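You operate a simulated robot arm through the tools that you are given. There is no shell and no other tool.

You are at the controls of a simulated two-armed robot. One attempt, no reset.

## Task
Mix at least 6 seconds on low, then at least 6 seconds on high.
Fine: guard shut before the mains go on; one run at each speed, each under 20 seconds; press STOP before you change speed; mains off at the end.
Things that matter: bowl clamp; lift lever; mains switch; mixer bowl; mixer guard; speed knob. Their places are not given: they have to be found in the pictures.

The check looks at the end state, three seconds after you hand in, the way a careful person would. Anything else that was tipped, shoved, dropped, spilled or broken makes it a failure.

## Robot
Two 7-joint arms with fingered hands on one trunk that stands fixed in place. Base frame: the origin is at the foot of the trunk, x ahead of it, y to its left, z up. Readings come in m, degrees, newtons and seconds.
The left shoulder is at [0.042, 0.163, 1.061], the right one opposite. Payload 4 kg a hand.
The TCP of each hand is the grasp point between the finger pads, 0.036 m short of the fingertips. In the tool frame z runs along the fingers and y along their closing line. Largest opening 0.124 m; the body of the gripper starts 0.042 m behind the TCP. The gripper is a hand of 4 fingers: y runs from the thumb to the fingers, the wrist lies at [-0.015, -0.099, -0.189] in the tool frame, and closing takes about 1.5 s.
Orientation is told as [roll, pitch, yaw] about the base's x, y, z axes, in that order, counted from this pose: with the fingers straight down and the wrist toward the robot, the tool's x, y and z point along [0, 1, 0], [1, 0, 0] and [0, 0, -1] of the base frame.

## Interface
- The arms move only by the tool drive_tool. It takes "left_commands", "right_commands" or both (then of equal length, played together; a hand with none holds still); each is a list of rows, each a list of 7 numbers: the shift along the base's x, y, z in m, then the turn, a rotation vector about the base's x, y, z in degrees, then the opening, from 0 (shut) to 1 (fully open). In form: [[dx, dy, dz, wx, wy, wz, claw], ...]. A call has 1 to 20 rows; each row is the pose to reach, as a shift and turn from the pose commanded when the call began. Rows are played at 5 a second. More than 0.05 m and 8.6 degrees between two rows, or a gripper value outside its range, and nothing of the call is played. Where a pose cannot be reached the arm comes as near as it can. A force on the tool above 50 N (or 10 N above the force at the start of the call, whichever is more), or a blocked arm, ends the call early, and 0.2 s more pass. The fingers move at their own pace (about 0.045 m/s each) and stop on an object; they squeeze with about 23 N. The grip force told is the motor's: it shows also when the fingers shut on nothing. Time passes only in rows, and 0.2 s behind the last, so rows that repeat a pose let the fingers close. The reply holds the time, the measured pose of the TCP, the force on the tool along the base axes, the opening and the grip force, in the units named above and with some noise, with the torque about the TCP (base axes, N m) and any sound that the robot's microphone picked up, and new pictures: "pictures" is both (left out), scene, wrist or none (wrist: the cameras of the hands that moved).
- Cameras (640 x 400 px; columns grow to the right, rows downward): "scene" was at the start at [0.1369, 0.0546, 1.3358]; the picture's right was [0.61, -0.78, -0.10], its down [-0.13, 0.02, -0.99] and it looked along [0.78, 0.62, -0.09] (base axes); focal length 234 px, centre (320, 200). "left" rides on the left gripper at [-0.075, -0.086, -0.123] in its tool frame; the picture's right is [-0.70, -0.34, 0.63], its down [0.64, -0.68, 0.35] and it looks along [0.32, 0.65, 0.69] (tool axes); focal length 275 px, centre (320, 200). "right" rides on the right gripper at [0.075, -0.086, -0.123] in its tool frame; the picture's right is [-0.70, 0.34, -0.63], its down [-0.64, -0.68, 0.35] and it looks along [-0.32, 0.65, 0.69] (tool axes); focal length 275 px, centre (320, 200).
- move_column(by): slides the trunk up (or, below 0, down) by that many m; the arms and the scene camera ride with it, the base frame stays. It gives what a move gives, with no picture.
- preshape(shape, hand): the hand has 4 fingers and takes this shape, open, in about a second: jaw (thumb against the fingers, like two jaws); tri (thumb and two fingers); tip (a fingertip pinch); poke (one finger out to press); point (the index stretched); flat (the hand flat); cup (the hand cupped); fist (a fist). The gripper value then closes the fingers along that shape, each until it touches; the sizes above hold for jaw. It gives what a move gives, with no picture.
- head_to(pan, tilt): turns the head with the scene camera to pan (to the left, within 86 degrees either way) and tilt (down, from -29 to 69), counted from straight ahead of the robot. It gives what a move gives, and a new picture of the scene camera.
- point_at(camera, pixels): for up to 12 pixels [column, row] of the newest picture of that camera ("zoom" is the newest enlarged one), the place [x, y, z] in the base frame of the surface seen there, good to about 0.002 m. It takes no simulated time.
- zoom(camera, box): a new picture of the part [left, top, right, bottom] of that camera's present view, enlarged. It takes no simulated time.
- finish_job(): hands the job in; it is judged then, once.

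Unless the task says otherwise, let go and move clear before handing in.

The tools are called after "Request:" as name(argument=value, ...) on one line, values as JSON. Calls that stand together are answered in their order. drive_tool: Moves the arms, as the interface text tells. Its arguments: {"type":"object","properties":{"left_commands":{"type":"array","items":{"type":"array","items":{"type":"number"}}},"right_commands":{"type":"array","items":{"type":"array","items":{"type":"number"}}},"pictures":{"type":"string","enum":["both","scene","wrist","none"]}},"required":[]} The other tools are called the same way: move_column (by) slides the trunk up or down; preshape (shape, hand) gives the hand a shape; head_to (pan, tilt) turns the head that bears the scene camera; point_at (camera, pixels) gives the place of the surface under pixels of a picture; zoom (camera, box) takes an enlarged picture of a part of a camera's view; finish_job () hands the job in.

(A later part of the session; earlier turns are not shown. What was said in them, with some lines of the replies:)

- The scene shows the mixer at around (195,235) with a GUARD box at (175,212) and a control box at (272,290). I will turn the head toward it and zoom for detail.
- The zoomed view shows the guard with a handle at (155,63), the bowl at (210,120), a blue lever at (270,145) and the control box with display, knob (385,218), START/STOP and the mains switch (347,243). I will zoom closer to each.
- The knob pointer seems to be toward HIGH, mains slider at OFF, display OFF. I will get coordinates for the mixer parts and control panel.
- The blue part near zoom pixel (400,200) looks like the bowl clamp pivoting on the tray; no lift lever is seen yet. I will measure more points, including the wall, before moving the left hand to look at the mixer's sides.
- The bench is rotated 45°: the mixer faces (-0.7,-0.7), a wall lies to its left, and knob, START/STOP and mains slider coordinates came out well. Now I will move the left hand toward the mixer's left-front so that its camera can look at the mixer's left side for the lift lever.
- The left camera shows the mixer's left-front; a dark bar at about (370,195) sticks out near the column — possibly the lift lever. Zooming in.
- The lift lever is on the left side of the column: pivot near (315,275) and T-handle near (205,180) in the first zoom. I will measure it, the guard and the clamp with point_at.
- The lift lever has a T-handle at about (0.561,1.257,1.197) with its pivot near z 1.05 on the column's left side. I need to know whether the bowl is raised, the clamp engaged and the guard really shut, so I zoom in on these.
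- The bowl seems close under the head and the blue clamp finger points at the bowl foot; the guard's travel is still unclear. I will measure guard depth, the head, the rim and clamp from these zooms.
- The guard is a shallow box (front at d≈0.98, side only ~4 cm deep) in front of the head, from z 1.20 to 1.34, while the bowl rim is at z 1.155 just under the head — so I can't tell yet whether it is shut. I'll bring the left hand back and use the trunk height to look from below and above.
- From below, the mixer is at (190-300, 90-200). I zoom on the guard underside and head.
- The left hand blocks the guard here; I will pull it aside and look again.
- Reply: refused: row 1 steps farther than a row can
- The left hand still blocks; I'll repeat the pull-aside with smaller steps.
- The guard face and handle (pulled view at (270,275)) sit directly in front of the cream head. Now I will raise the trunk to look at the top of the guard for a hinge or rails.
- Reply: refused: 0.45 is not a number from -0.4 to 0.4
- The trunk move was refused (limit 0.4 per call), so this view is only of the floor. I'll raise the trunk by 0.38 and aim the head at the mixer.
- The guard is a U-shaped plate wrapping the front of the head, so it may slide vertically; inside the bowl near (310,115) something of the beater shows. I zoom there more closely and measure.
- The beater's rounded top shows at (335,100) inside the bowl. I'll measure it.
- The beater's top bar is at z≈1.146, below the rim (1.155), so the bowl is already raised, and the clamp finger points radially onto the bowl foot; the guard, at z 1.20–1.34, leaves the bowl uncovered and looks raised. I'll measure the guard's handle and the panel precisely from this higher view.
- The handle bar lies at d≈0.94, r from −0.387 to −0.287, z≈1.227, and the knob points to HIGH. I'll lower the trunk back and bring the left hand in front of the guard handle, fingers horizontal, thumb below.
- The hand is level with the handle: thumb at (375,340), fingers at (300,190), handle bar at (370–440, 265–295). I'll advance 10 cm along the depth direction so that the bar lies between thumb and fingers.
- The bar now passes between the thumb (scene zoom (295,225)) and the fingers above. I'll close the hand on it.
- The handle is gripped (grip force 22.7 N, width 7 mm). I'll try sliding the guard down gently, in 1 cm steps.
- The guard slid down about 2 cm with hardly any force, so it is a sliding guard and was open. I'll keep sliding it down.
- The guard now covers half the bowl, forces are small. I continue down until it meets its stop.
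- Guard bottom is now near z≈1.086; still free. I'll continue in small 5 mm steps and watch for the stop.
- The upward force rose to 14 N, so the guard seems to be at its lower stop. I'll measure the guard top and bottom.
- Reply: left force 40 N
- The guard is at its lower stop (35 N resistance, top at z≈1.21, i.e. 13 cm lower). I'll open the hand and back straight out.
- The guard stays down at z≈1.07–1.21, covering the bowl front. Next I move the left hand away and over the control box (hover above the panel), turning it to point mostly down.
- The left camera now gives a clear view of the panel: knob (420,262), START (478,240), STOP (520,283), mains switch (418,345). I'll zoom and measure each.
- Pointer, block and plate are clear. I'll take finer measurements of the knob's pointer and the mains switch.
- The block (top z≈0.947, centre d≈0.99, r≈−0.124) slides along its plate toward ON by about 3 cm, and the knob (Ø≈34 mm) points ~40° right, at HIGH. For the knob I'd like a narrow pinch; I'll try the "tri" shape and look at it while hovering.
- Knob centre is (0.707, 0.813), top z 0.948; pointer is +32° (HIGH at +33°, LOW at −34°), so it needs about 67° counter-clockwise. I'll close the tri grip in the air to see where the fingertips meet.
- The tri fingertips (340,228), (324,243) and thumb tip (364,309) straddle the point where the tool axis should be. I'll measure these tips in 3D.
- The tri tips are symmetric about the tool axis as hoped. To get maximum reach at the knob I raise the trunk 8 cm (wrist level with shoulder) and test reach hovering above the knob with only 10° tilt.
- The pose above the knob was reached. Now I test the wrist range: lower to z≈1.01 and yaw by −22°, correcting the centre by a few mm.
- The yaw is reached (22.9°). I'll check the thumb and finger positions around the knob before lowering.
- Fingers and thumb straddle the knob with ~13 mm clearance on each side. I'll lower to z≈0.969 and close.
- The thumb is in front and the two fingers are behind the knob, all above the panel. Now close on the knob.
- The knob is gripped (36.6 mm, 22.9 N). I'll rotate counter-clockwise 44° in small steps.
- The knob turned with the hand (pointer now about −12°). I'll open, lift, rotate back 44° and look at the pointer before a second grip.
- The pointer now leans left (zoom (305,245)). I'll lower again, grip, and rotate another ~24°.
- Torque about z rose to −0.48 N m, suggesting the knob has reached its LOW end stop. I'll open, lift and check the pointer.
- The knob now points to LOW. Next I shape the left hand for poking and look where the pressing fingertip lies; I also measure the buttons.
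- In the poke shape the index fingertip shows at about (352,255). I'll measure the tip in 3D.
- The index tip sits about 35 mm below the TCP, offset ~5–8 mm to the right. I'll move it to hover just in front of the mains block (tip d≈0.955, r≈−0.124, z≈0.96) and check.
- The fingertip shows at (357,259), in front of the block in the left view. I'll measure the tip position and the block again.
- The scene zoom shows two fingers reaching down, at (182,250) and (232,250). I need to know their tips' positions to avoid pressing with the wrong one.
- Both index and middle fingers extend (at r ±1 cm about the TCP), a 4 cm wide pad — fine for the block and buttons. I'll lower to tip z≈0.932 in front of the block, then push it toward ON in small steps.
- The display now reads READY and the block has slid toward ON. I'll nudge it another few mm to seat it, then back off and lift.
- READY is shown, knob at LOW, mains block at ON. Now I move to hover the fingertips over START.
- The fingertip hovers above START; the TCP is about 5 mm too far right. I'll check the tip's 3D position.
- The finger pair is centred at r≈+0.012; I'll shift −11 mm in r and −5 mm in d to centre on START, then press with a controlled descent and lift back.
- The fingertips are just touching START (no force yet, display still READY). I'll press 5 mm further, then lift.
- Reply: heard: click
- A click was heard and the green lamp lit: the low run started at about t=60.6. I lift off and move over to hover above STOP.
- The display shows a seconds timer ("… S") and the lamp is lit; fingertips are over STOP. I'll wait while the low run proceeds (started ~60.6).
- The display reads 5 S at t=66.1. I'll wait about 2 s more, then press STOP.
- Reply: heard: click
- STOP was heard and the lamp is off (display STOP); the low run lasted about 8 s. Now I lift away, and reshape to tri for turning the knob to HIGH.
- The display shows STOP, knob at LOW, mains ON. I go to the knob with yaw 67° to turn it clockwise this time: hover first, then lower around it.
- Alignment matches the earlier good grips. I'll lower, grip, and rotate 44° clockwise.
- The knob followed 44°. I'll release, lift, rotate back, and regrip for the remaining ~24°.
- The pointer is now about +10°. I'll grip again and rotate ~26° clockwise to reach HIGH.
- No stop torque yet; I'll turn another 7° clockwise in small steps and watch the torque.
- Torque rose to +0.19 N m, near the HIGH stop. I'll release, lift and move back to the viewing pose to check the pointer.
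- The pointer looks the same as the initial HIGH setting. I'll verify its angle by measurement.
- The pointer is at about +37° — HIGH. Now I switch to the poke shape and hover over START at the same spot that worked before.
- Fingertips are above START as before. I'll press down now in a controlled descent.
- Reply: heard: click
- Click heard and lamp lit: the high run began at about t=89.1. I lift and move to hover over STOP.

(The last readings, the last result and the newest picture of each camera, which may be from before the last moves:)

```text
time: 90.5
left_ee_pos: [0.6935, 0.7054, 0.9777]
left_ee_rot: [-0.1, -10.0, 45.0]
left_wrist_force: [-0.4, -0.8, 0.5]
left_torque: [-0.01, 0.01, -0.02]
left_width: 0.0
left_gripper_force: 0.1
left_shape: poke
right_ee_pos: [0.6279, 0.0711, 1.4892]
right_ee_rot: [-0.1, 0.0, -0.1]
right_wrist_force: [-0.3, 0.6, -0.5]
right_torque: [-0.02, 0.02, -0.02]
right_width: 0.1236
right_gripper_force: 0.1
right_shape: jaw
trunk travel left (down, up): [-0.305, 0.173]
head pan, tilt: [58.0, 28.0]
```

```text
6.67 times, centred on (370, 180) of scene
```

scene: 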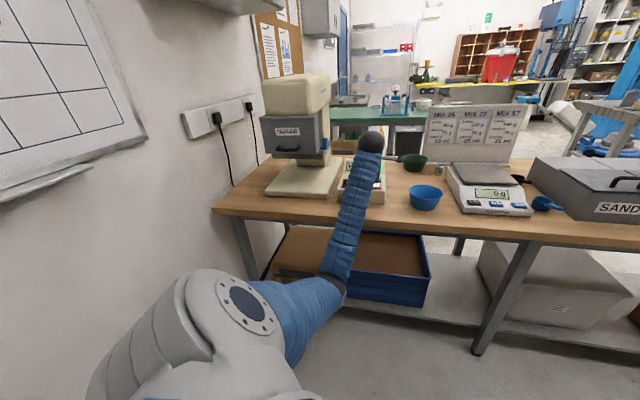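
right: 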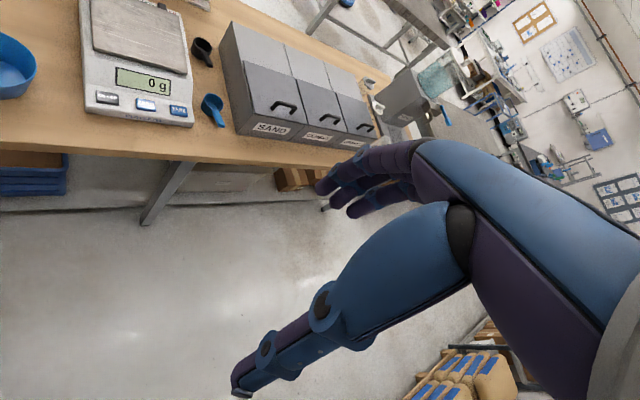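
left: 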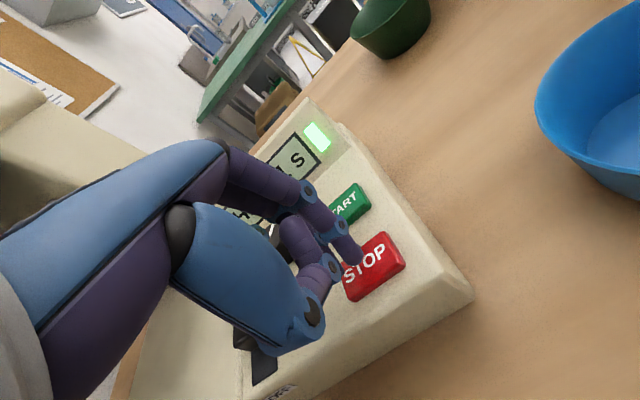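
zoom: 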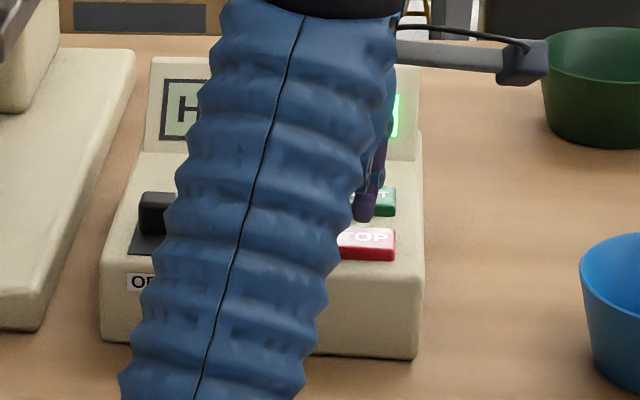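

The display shows "H… 1 S": running on HIGH. I'll wait over STOP.

Request:
drive_tool(left_commands=[[0, 0, 0, 0, 0, 0, 1], [0, 0, 0, 0, 0, 0, 1], [0, 0, 0, 0, 0, 0, 1], [0, 0, 0, 0, 0, 0, 1], [0, 0, 0, 0, 0, 0, 1], [0, 0, 0, 0, 0, 0, 1], [0, 0, 0, 0, 0, 0, 1], [0, 0, 0, 0, 0, 0, 1], [0, 0, 0, 0, 0, 0, 1], [0, 0, 0, 0, 0, 0, 1], [0, 0, 0, 0, 0, 0, 1], [0, 0, 0, 0, 0, 0, 1], [0, 0, 0, 0, 0, 0, 1], [0, 0, 0, 0, 0, 0, 1], [0, 0, 0, 0, 0, 0, 1], [0, 0, 0, 0, 0, 0, 1], [0, 0, 0, 0, 0, 0, 1], [0, 0, 0, 0, 0, 0, 1], [0, 0, 0, 0, 0, 0, 1], [0, 0, 0, 0, 0, 0, 1]], pictures="wrist")

Request:
zoom(camera="left", box=[200, 80, 400, 260])

```text
time: 94.7
left_ee_pos: [0.6936, 0.7047, 0.9776]
left_ee_rot: [-0.1, -10.0, 45.0]
left_wrist_force: [-0.3, -0.3, 0.2]
left_torque: [-0.02, 0.0, 0.01]
left_width: 0.0
left_gripper_force: 0.1
left_shape: poke
right_ee_pos: [0.6283, 0.0711, 1.4886]
right_ee_rot: [0.0, -0.1, 0.0]
right_wrist_force: [0.0, -0.4, 0.4]
right_torque: [0.05, 0.02, -0.05]
right_width: 0.1237
right_gripper_force: 0.0
right_shape: jaw
trunk travel left (down, up): [-0.305, 0.173]
head pan, tilt: [58.0, 28.0]
```

left: 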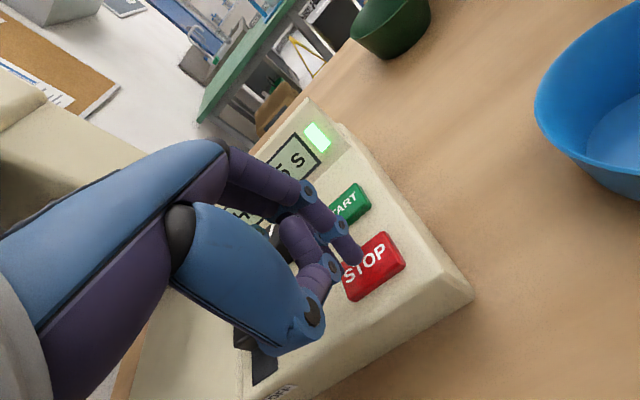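

```text
2.22 times, centred on (300, 170) of left
```

zoom: 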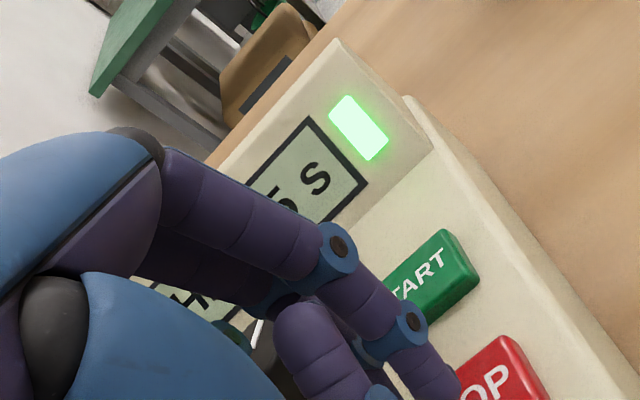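

Display reads 5 S at t=94.7. I'll wait 2 s more and press STOP.

Request:
drive_tool(left_commands=[[0, 0, 0, 0, 0, 0, 1], [0, 0, 0, 0, 0, 0, 1], [0, 0, 0, 0, 0, 0, 1], [0, 0, 0, 0, 0, 0, 1], [0, 0, 0, 0, 0, 0, 1], [0, 0, 0, 0, 0, 0, 1], [0, 0, 0, 0, 0, 0, 1], [0, 0, 0, 0, 0, 0, 1], [0, 0, 0, 0, 0, 0, 1], [0, 0, 0, 0, 0, 0, 1], [0, 0, -0.007, 0, 0, 0, 1], [0, 0, -0.0125, 0, 0, 0, 1], [0, 0, -0.016, 0, 0, 0, 1], [0, 0, -0.019, 0, 0, 0, 1]], pictures="wrist")

Request:
zoom(camera="left", box=[200, 80, 400, 260])

```text
time: 97.7
left_ee_pos: [0.6947, 0.7054, 0.9614]
left_ee_rot: [-0.1, -10.0, 45.0]
left_wrist_force: [1.7, 1.2, 8.0]
left_torque: [0.05, -0.09, -0.02]
left_width: 0.0
left_gripper_force: 0.0
left_shape: poke
right_ee_pos: [0.6278, 0.0701, 1.4903]
right_ee_rot: [0.0, 0.0, 0.0]
right_wrist_force: [-0.5, -0.5, 0.9]
right_torque: [-0.01, -0.01, -0.02]
right_width: 0.1237
right_gripper_force: 0.1
right_shape: jaw
trunk travel left (down, up): [-0.305, 0.173]
head pan, tilt: [58.0, 28.0]
heard: click
```

left: 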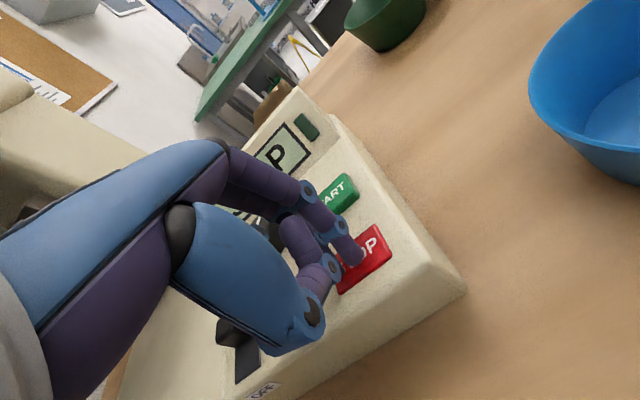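

```text
2.22 times, centred on (300, 170) of left
```

zoom: 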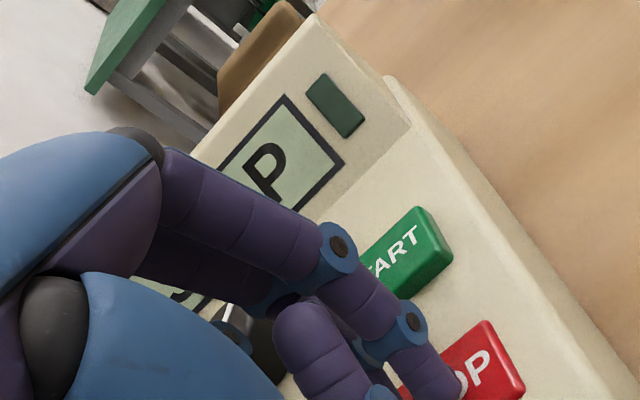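

STOP clicked, lamp off: the high run lasted about 8.3 s. Next, mains off: I lift and move the fingertips above a point just behind the mains block.

Request:
drive_tool(left_commands=[[0, 0, 0.02, 0, 0, 0, 1], [0, 0, 0.055, 0, 0, 0, 1], [-0.015, 0.03, 0.065, 0, 0, 0, 1], [-0.03, 0.065, 0.065, 0, 0, 0, 1], [-0.045, 0.095, 0.065, 0, 0, 0, 1], [-0.0525, 0.119, 0.06, 0, 0, 0, 1], [-0.0525, 0.119, 0.035, 0, 0, 0, 1], [-0.0525, 0.119, 0.035, 0, 0, 0, 1]], pictures="both")

Request:
zoom(camera="left", box=[260, 170, 460, 330])

Request:
zoom(camera="scene", box=[335, 150, 395, 205])

```text
time: 99.5
left_ee_pos: [0.64, 0.8263, 0.9917]
left_ee_rot: [-0.2, -10.0, 45.0]
left_wrist_force: [0.1, -0.3, -0.4]
left_torque: [0.0, -0.01, -0.01]
left_width: 0.0
left_gripper_force: 0.0
left_shape: poke
right_ee_pos: [0.6274, 0.0704, 1.4888]
right_ee_rot: [0.0, 0.0, -0.1]
right_wrist_force: [0.1, -0.7, 0.5]
right_torque: [0.04, -0.01, 0.01]
right_width: 0.1237
right_gripper_force: 0.0
right_shape: jaw
trunk travel left (down, up): [-0.305, 0.173]
head pan, tilt: [58.0, 28.0]
```

scene: 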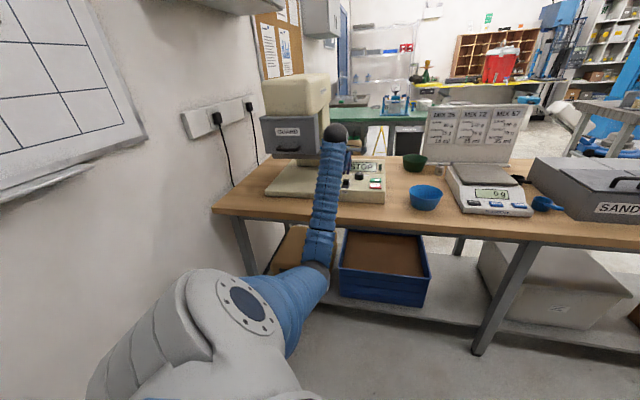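
left: 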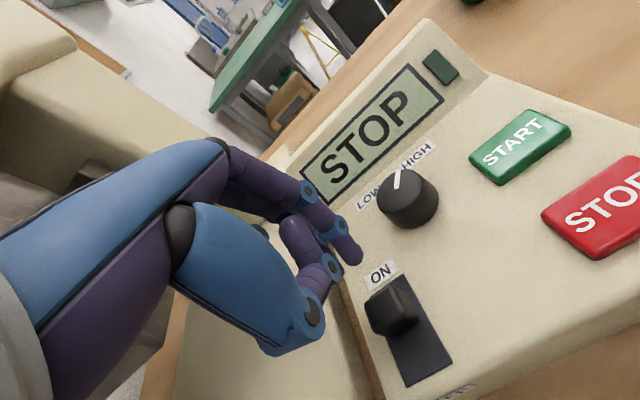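

```text
2.50 times, centred on (360, 250) of left
```

zoom: 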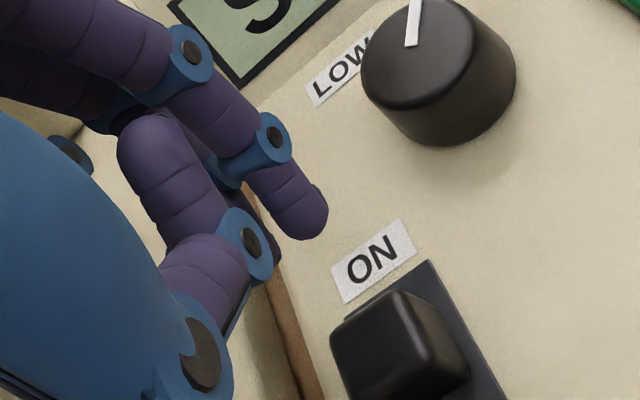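

```text
7.27 times, centred on (365, 178) of scene
```

zoom: 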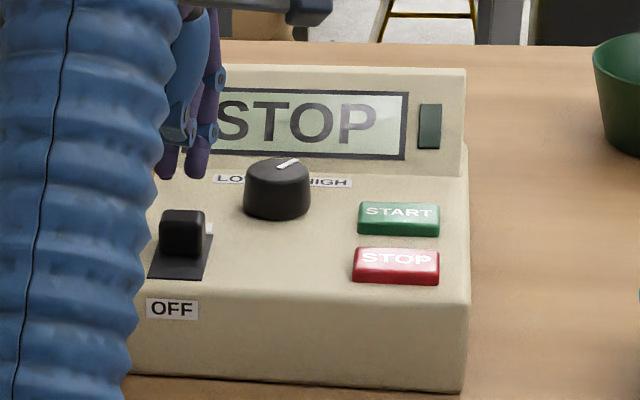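

I'll measure the block's rear edge and both fingertips before descending behind it.

Request:
point_at(camera="left", pixels=[[389, 289], [371, 302], [398, 300], [385, 305], [396, 325], [356, 262], [353, 258], [360, 256]])

Request:
point_at(camera="scene", pixels=[[343, 173], [347, 173], [348, 170], [346, 181], [349, 188]])

Request:
zoom(camera="scene", box=[338, 158, 366, 193])

Request:
point_at(camera="zoom", pixels=[[140, 170], [180, 170], [150, 160], [185, 160], [165, 250], [180, 225]])

```text
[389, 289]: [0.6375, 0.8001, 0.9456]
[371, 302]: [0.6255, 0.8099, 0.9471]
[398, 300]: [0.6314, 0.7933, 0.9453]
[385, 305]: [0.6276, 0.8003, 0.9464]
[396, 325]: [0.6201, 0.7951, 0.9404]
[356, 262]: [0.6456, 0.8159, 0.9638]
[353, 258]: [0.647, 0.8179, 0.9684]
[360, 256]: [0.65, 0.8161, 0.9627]
```

```text
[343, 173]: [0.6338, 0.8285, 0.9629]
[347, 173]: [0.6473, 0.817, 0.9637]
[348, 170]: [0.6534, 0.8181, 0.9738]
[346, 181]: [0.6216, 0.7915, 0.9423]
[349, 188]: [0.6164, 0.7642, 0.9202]
```

```text
11.43 times, centred on (352, 176) of scene
```

zoom: 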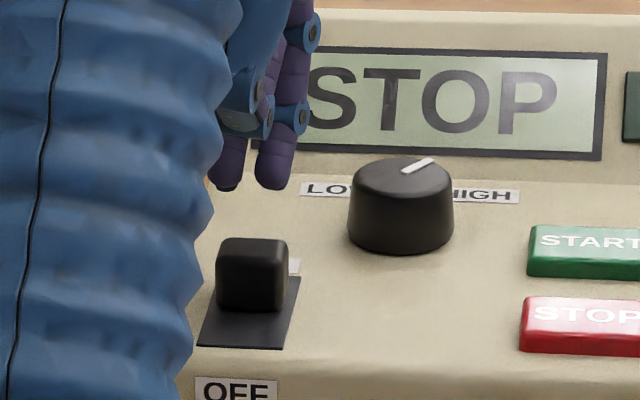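

```text
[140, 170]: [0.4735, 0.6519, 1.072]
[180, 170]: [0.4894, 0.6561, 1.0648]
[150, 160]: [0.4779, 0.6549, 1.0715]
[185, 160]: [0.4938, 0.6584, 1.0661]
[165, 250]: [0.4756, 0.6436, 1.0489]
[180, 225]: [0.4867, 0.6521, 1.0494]
```

Fingertips are at d≈1.034–1.05, behind the block (rear edge d≈1.017). I'll lower to z≈0.932 and pull the block toward OFF.

Request:
drive_tool(left_commands=[[0.0028, -0.0028, -0.01, 0, 0, 0, 1], [0.0028, -0.0028, -0.019, 0, 0, 0, 1], [0.0028, -0.0028, -0.0235, 0, 0, 0, 1], [-0.0007, -0.0063, -0.0235, 0, 0, 0, 1], [-0.0042, -0.0098, -0.0235, 0, 0, 0, 1], [-0.0077, -0.0133, -0.0235, 0, 0, 0, 1], [-0.0112, -0.0168, -0.0235, 0, 0, 0, 1], [-0.0147, -0.0203, -0.0235, 0, 0, 0, 1], [-0.0182, -0.0238, -0.0235, 0, 0, 0, 1], [-0.0205, -0.0261, -0.0235, 0, 0, 0, 1]], pictures="both")

Request:
zoom(camera="left", box=[260, 60, 500, 330])

Request:
zoom(camera="scene", box=[335, 150, 395, 205])

```text
time: 101.7
left_ee_pos: [0.6212, 0.7987, 0.9694]
left_ee_rot: [-0.1, -10.0, 44.9]
left_wrist_force: [-0.8, -0.4, 0.1]
left_torque: [-0.01, -0.01, 0.01]
left_width: 0.0
left_gripper_force: 0.0
left_shape: poke
right_ee_pos: [0.6284, 0.0703, 1.4886]
right_ee_rot: [0.0, -0.1, 0.0]
right_wrist_force: [-0.2, -0.2, -0.8]
right_torque: [0.0, -0.04, 0.0]
right_width: 0.1238
right_gripper_force: 0.0
right_shape: jaw
trunk travel left (down, up): [-0.305, 0.173]
head pan, tilt: [58.0, 28.0]
```

scene: 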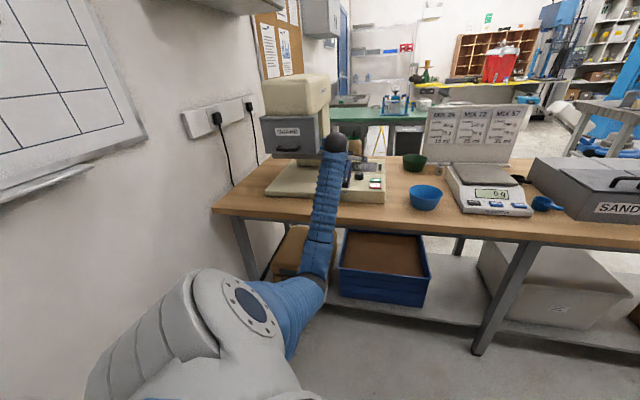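
left: 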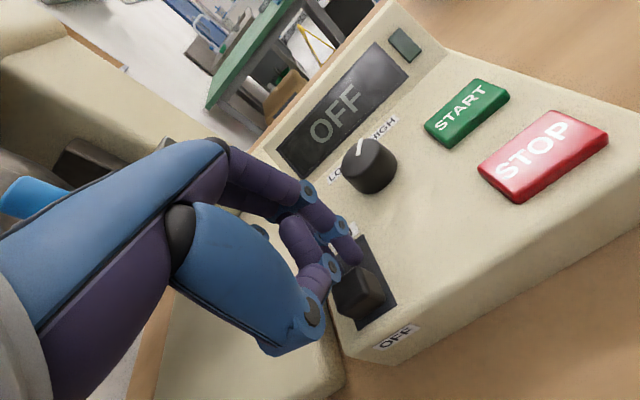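

```text
1.48 times, centred on (380, 195) of left
```

zoom: 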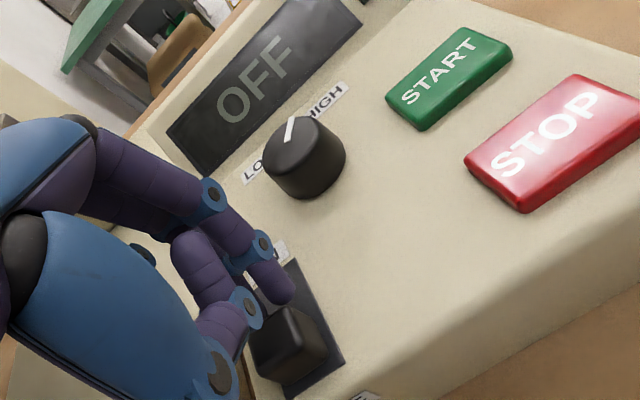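

```text
7.27 times, centred on (365, 178) of scene
```

zoom: 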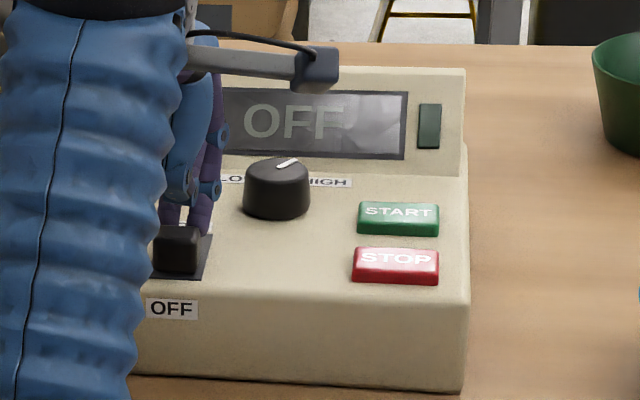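

The display reads OFF. I'll nudge it 4 mm further to seat, then ease off, lift straight up and retreat.

Request:
drive_tool(left_commands=[[-0.002, -0.002, 0, 0, 0, 0, 1], [-0.004, -0.004, 0, 0, 0, 0, 1], [0.003, 0.003, 0, 0, 0, 0, 1], [0.004, 0.004, 0.015, 0, 0, 0, 1], [0.004, 0.004, 0.045, 0, 0, 0, 1], [0.004, 0.004, 0.085, 0, 0, 0, 1], [-0.01, -0.015, 0.125, 0, 0, 0, 1], [-0.04, -0.045, 0.145, 0, 0, 0, 1], [-0.07, -0.08, 0.155, 0, 0, 0, 1], [-0.1, -0.115, 0.165, 0, 0, 0, 1], [-0.13, -0.15, 0.175, 0, 0, 0, 1], [-0.16, -0.185, 0.185, 0, 0, 0, 1]], pictures="both")

Request:
zoom(camera="scene", box=[250, 65, 410, 215])

Request:
zoom(camera="scene", box=[335, 150, 395, 205])

```text
time: 104.3
left_ee_pos: [0.459, 0.6136, 1.1561]
left_ee_rot: [-0.1, -10.0, 45.0]
left_wrist_force: [0.5, -0.4, -0.3]
left_torque: [0.02, -0.04, -0.01]
left_width: 0.0002
left_gripper_force: 0.0
left_shape: poke
right_ee_pos: [0.6265, 0.0692, 1.4912]
right_ee_rot: [0.0, -0.1, -0.1]
right_wrist_force: [-0.1, -0.7, 0.6]
right_torque: [0.01, -0.02, 0.04]
right_width: 0.124
right_gripper_force: 0.0
right_shape: jaw
trunk travel left (down, up): [-0.305, 0.173]
head pan, tilt: [58.0, 28.0]
```

scene: 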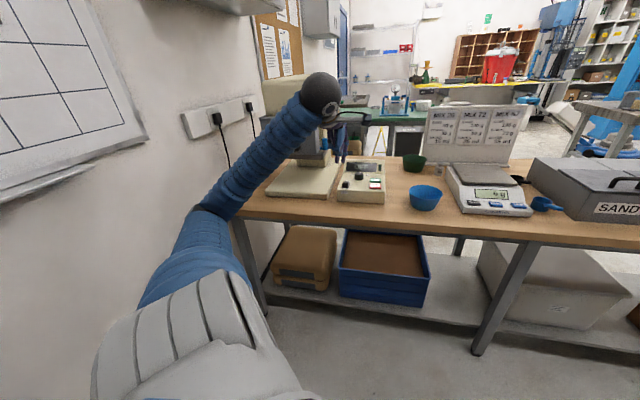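
left: 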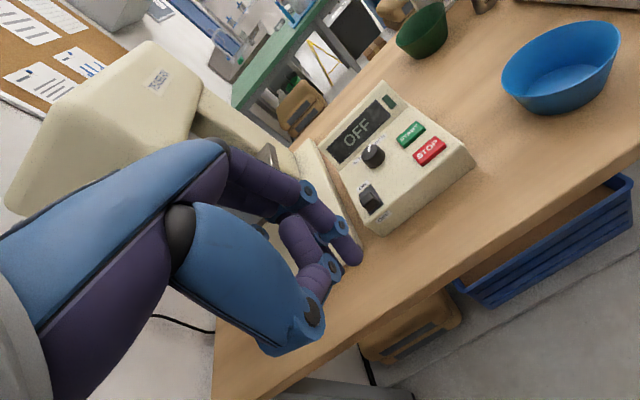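

```text
2.67 times, centred on (330, 140) of scene
```

zoom: 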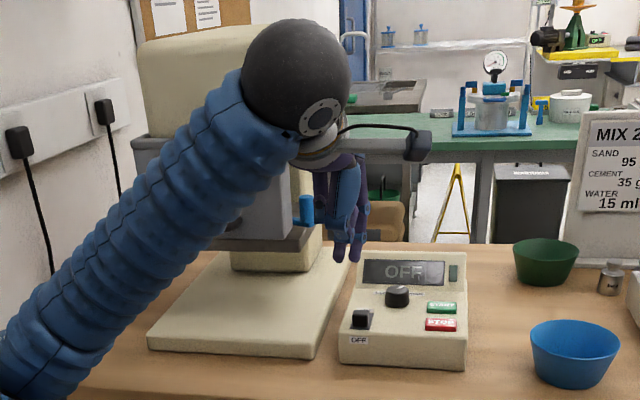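

```text
7.27 times, centred on (365, 178) of scene
```

zoom: 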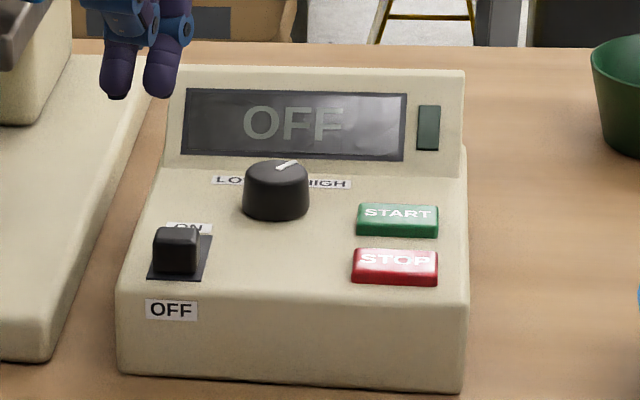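

The display is OFF and the block is back at the OFF end. I'll pull the left arm aside to verify the guard, bowl and clamp once more before handing in.

Request:
drive_tool(left_commands=[[-0.01, -0.04, 0.005, 0, 0, -5, 1], [-0.02, -0.08, 0.01, 0, 0, -10, 1], [-0.03, -0.12, 0.015, 0, 0, -15, 1], [-0.04, -0.16, 0.02, 0, 0, -20, 1], [-0.05, -0.2, 0.025, 0, 0, -25, 1], [-0.05, -0.24, 0.03, 0, 0, -30, 1]], pictures="scene")

Request:
zoom(camera="scene", box=[240, 65, 400, 215])

```text
time: 105.7
left_ee_pos: [0.4338, 0.3804, 1.2103]
left_ee_rot: [0.1, -9.9, 14.9]
left_wrist_force: [0.6, 0.4, 0.2]
left_torque: [0.02, 0.02, 0.0]
left_width: 0.0
left_gripper_force: 0.1
left_shape: poke
left hand out of reach, approached as far as the arm can: row 4, 5, 6
right_ee_pos: [0.6269, 0.0669, 1.4903]
right_ee_rot: [0.2, 0.0, -0.1]
right_wrist_force: [0.1, -0.5, 0.5]
right_torque: [0.05, 0.01, 0.0]
right_width: 0.1238
right_gripper_force: 0.2
right_shape: jaw
trunk travel left (down, up): [-0.305, 0.173]
head pan, tilt: [58.0, 28.0]
```

scene: 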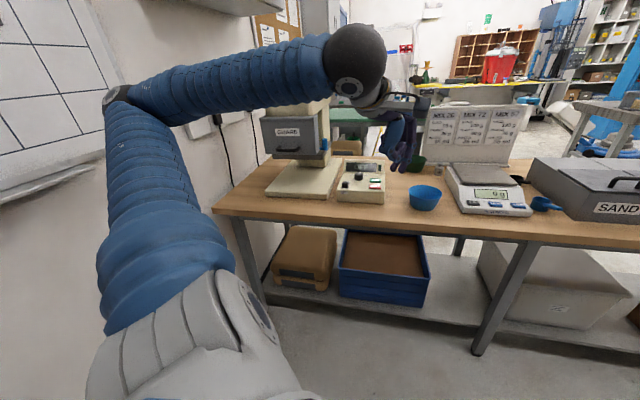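

```text
2.67 times, centred on (320, 140) of scene
```

zoom: 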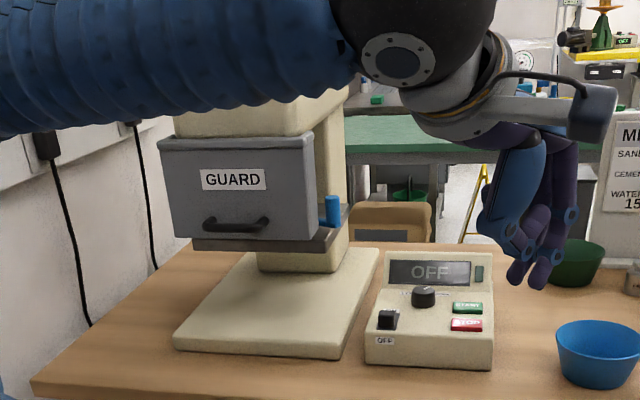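

The guard is still down, the clamp and tray are unchanged, the panel display reads OFF with the mains slider at OFF, and nothing else has been disturbed; both hands are free and clear. I hand the job in.

Request:
finish_job()

```text
The job is handed in.
```

The job is handed in: the mixer ran once on low and once on high, with STOP pressed in between, and the mains are now off.

- **Guard:** it was open at the start, so I slid it down to its stop before switching the mains on. It is still shut.
- **Low run:** about 8 seconds, stopped with STOP.
- **High run:** about 8 seconds, stopped with STOP. I turned the knob from LOW to HIGH only after the first STOP.
- **Bowl:** the bowl was already raised and its clamp looked engaged, so I left the clamp and lift lever alone.
- **End state:** the display reads OFF, the knob is at HIGH, and both hands are clear. In the last pictures nothing else on the bench had moved.
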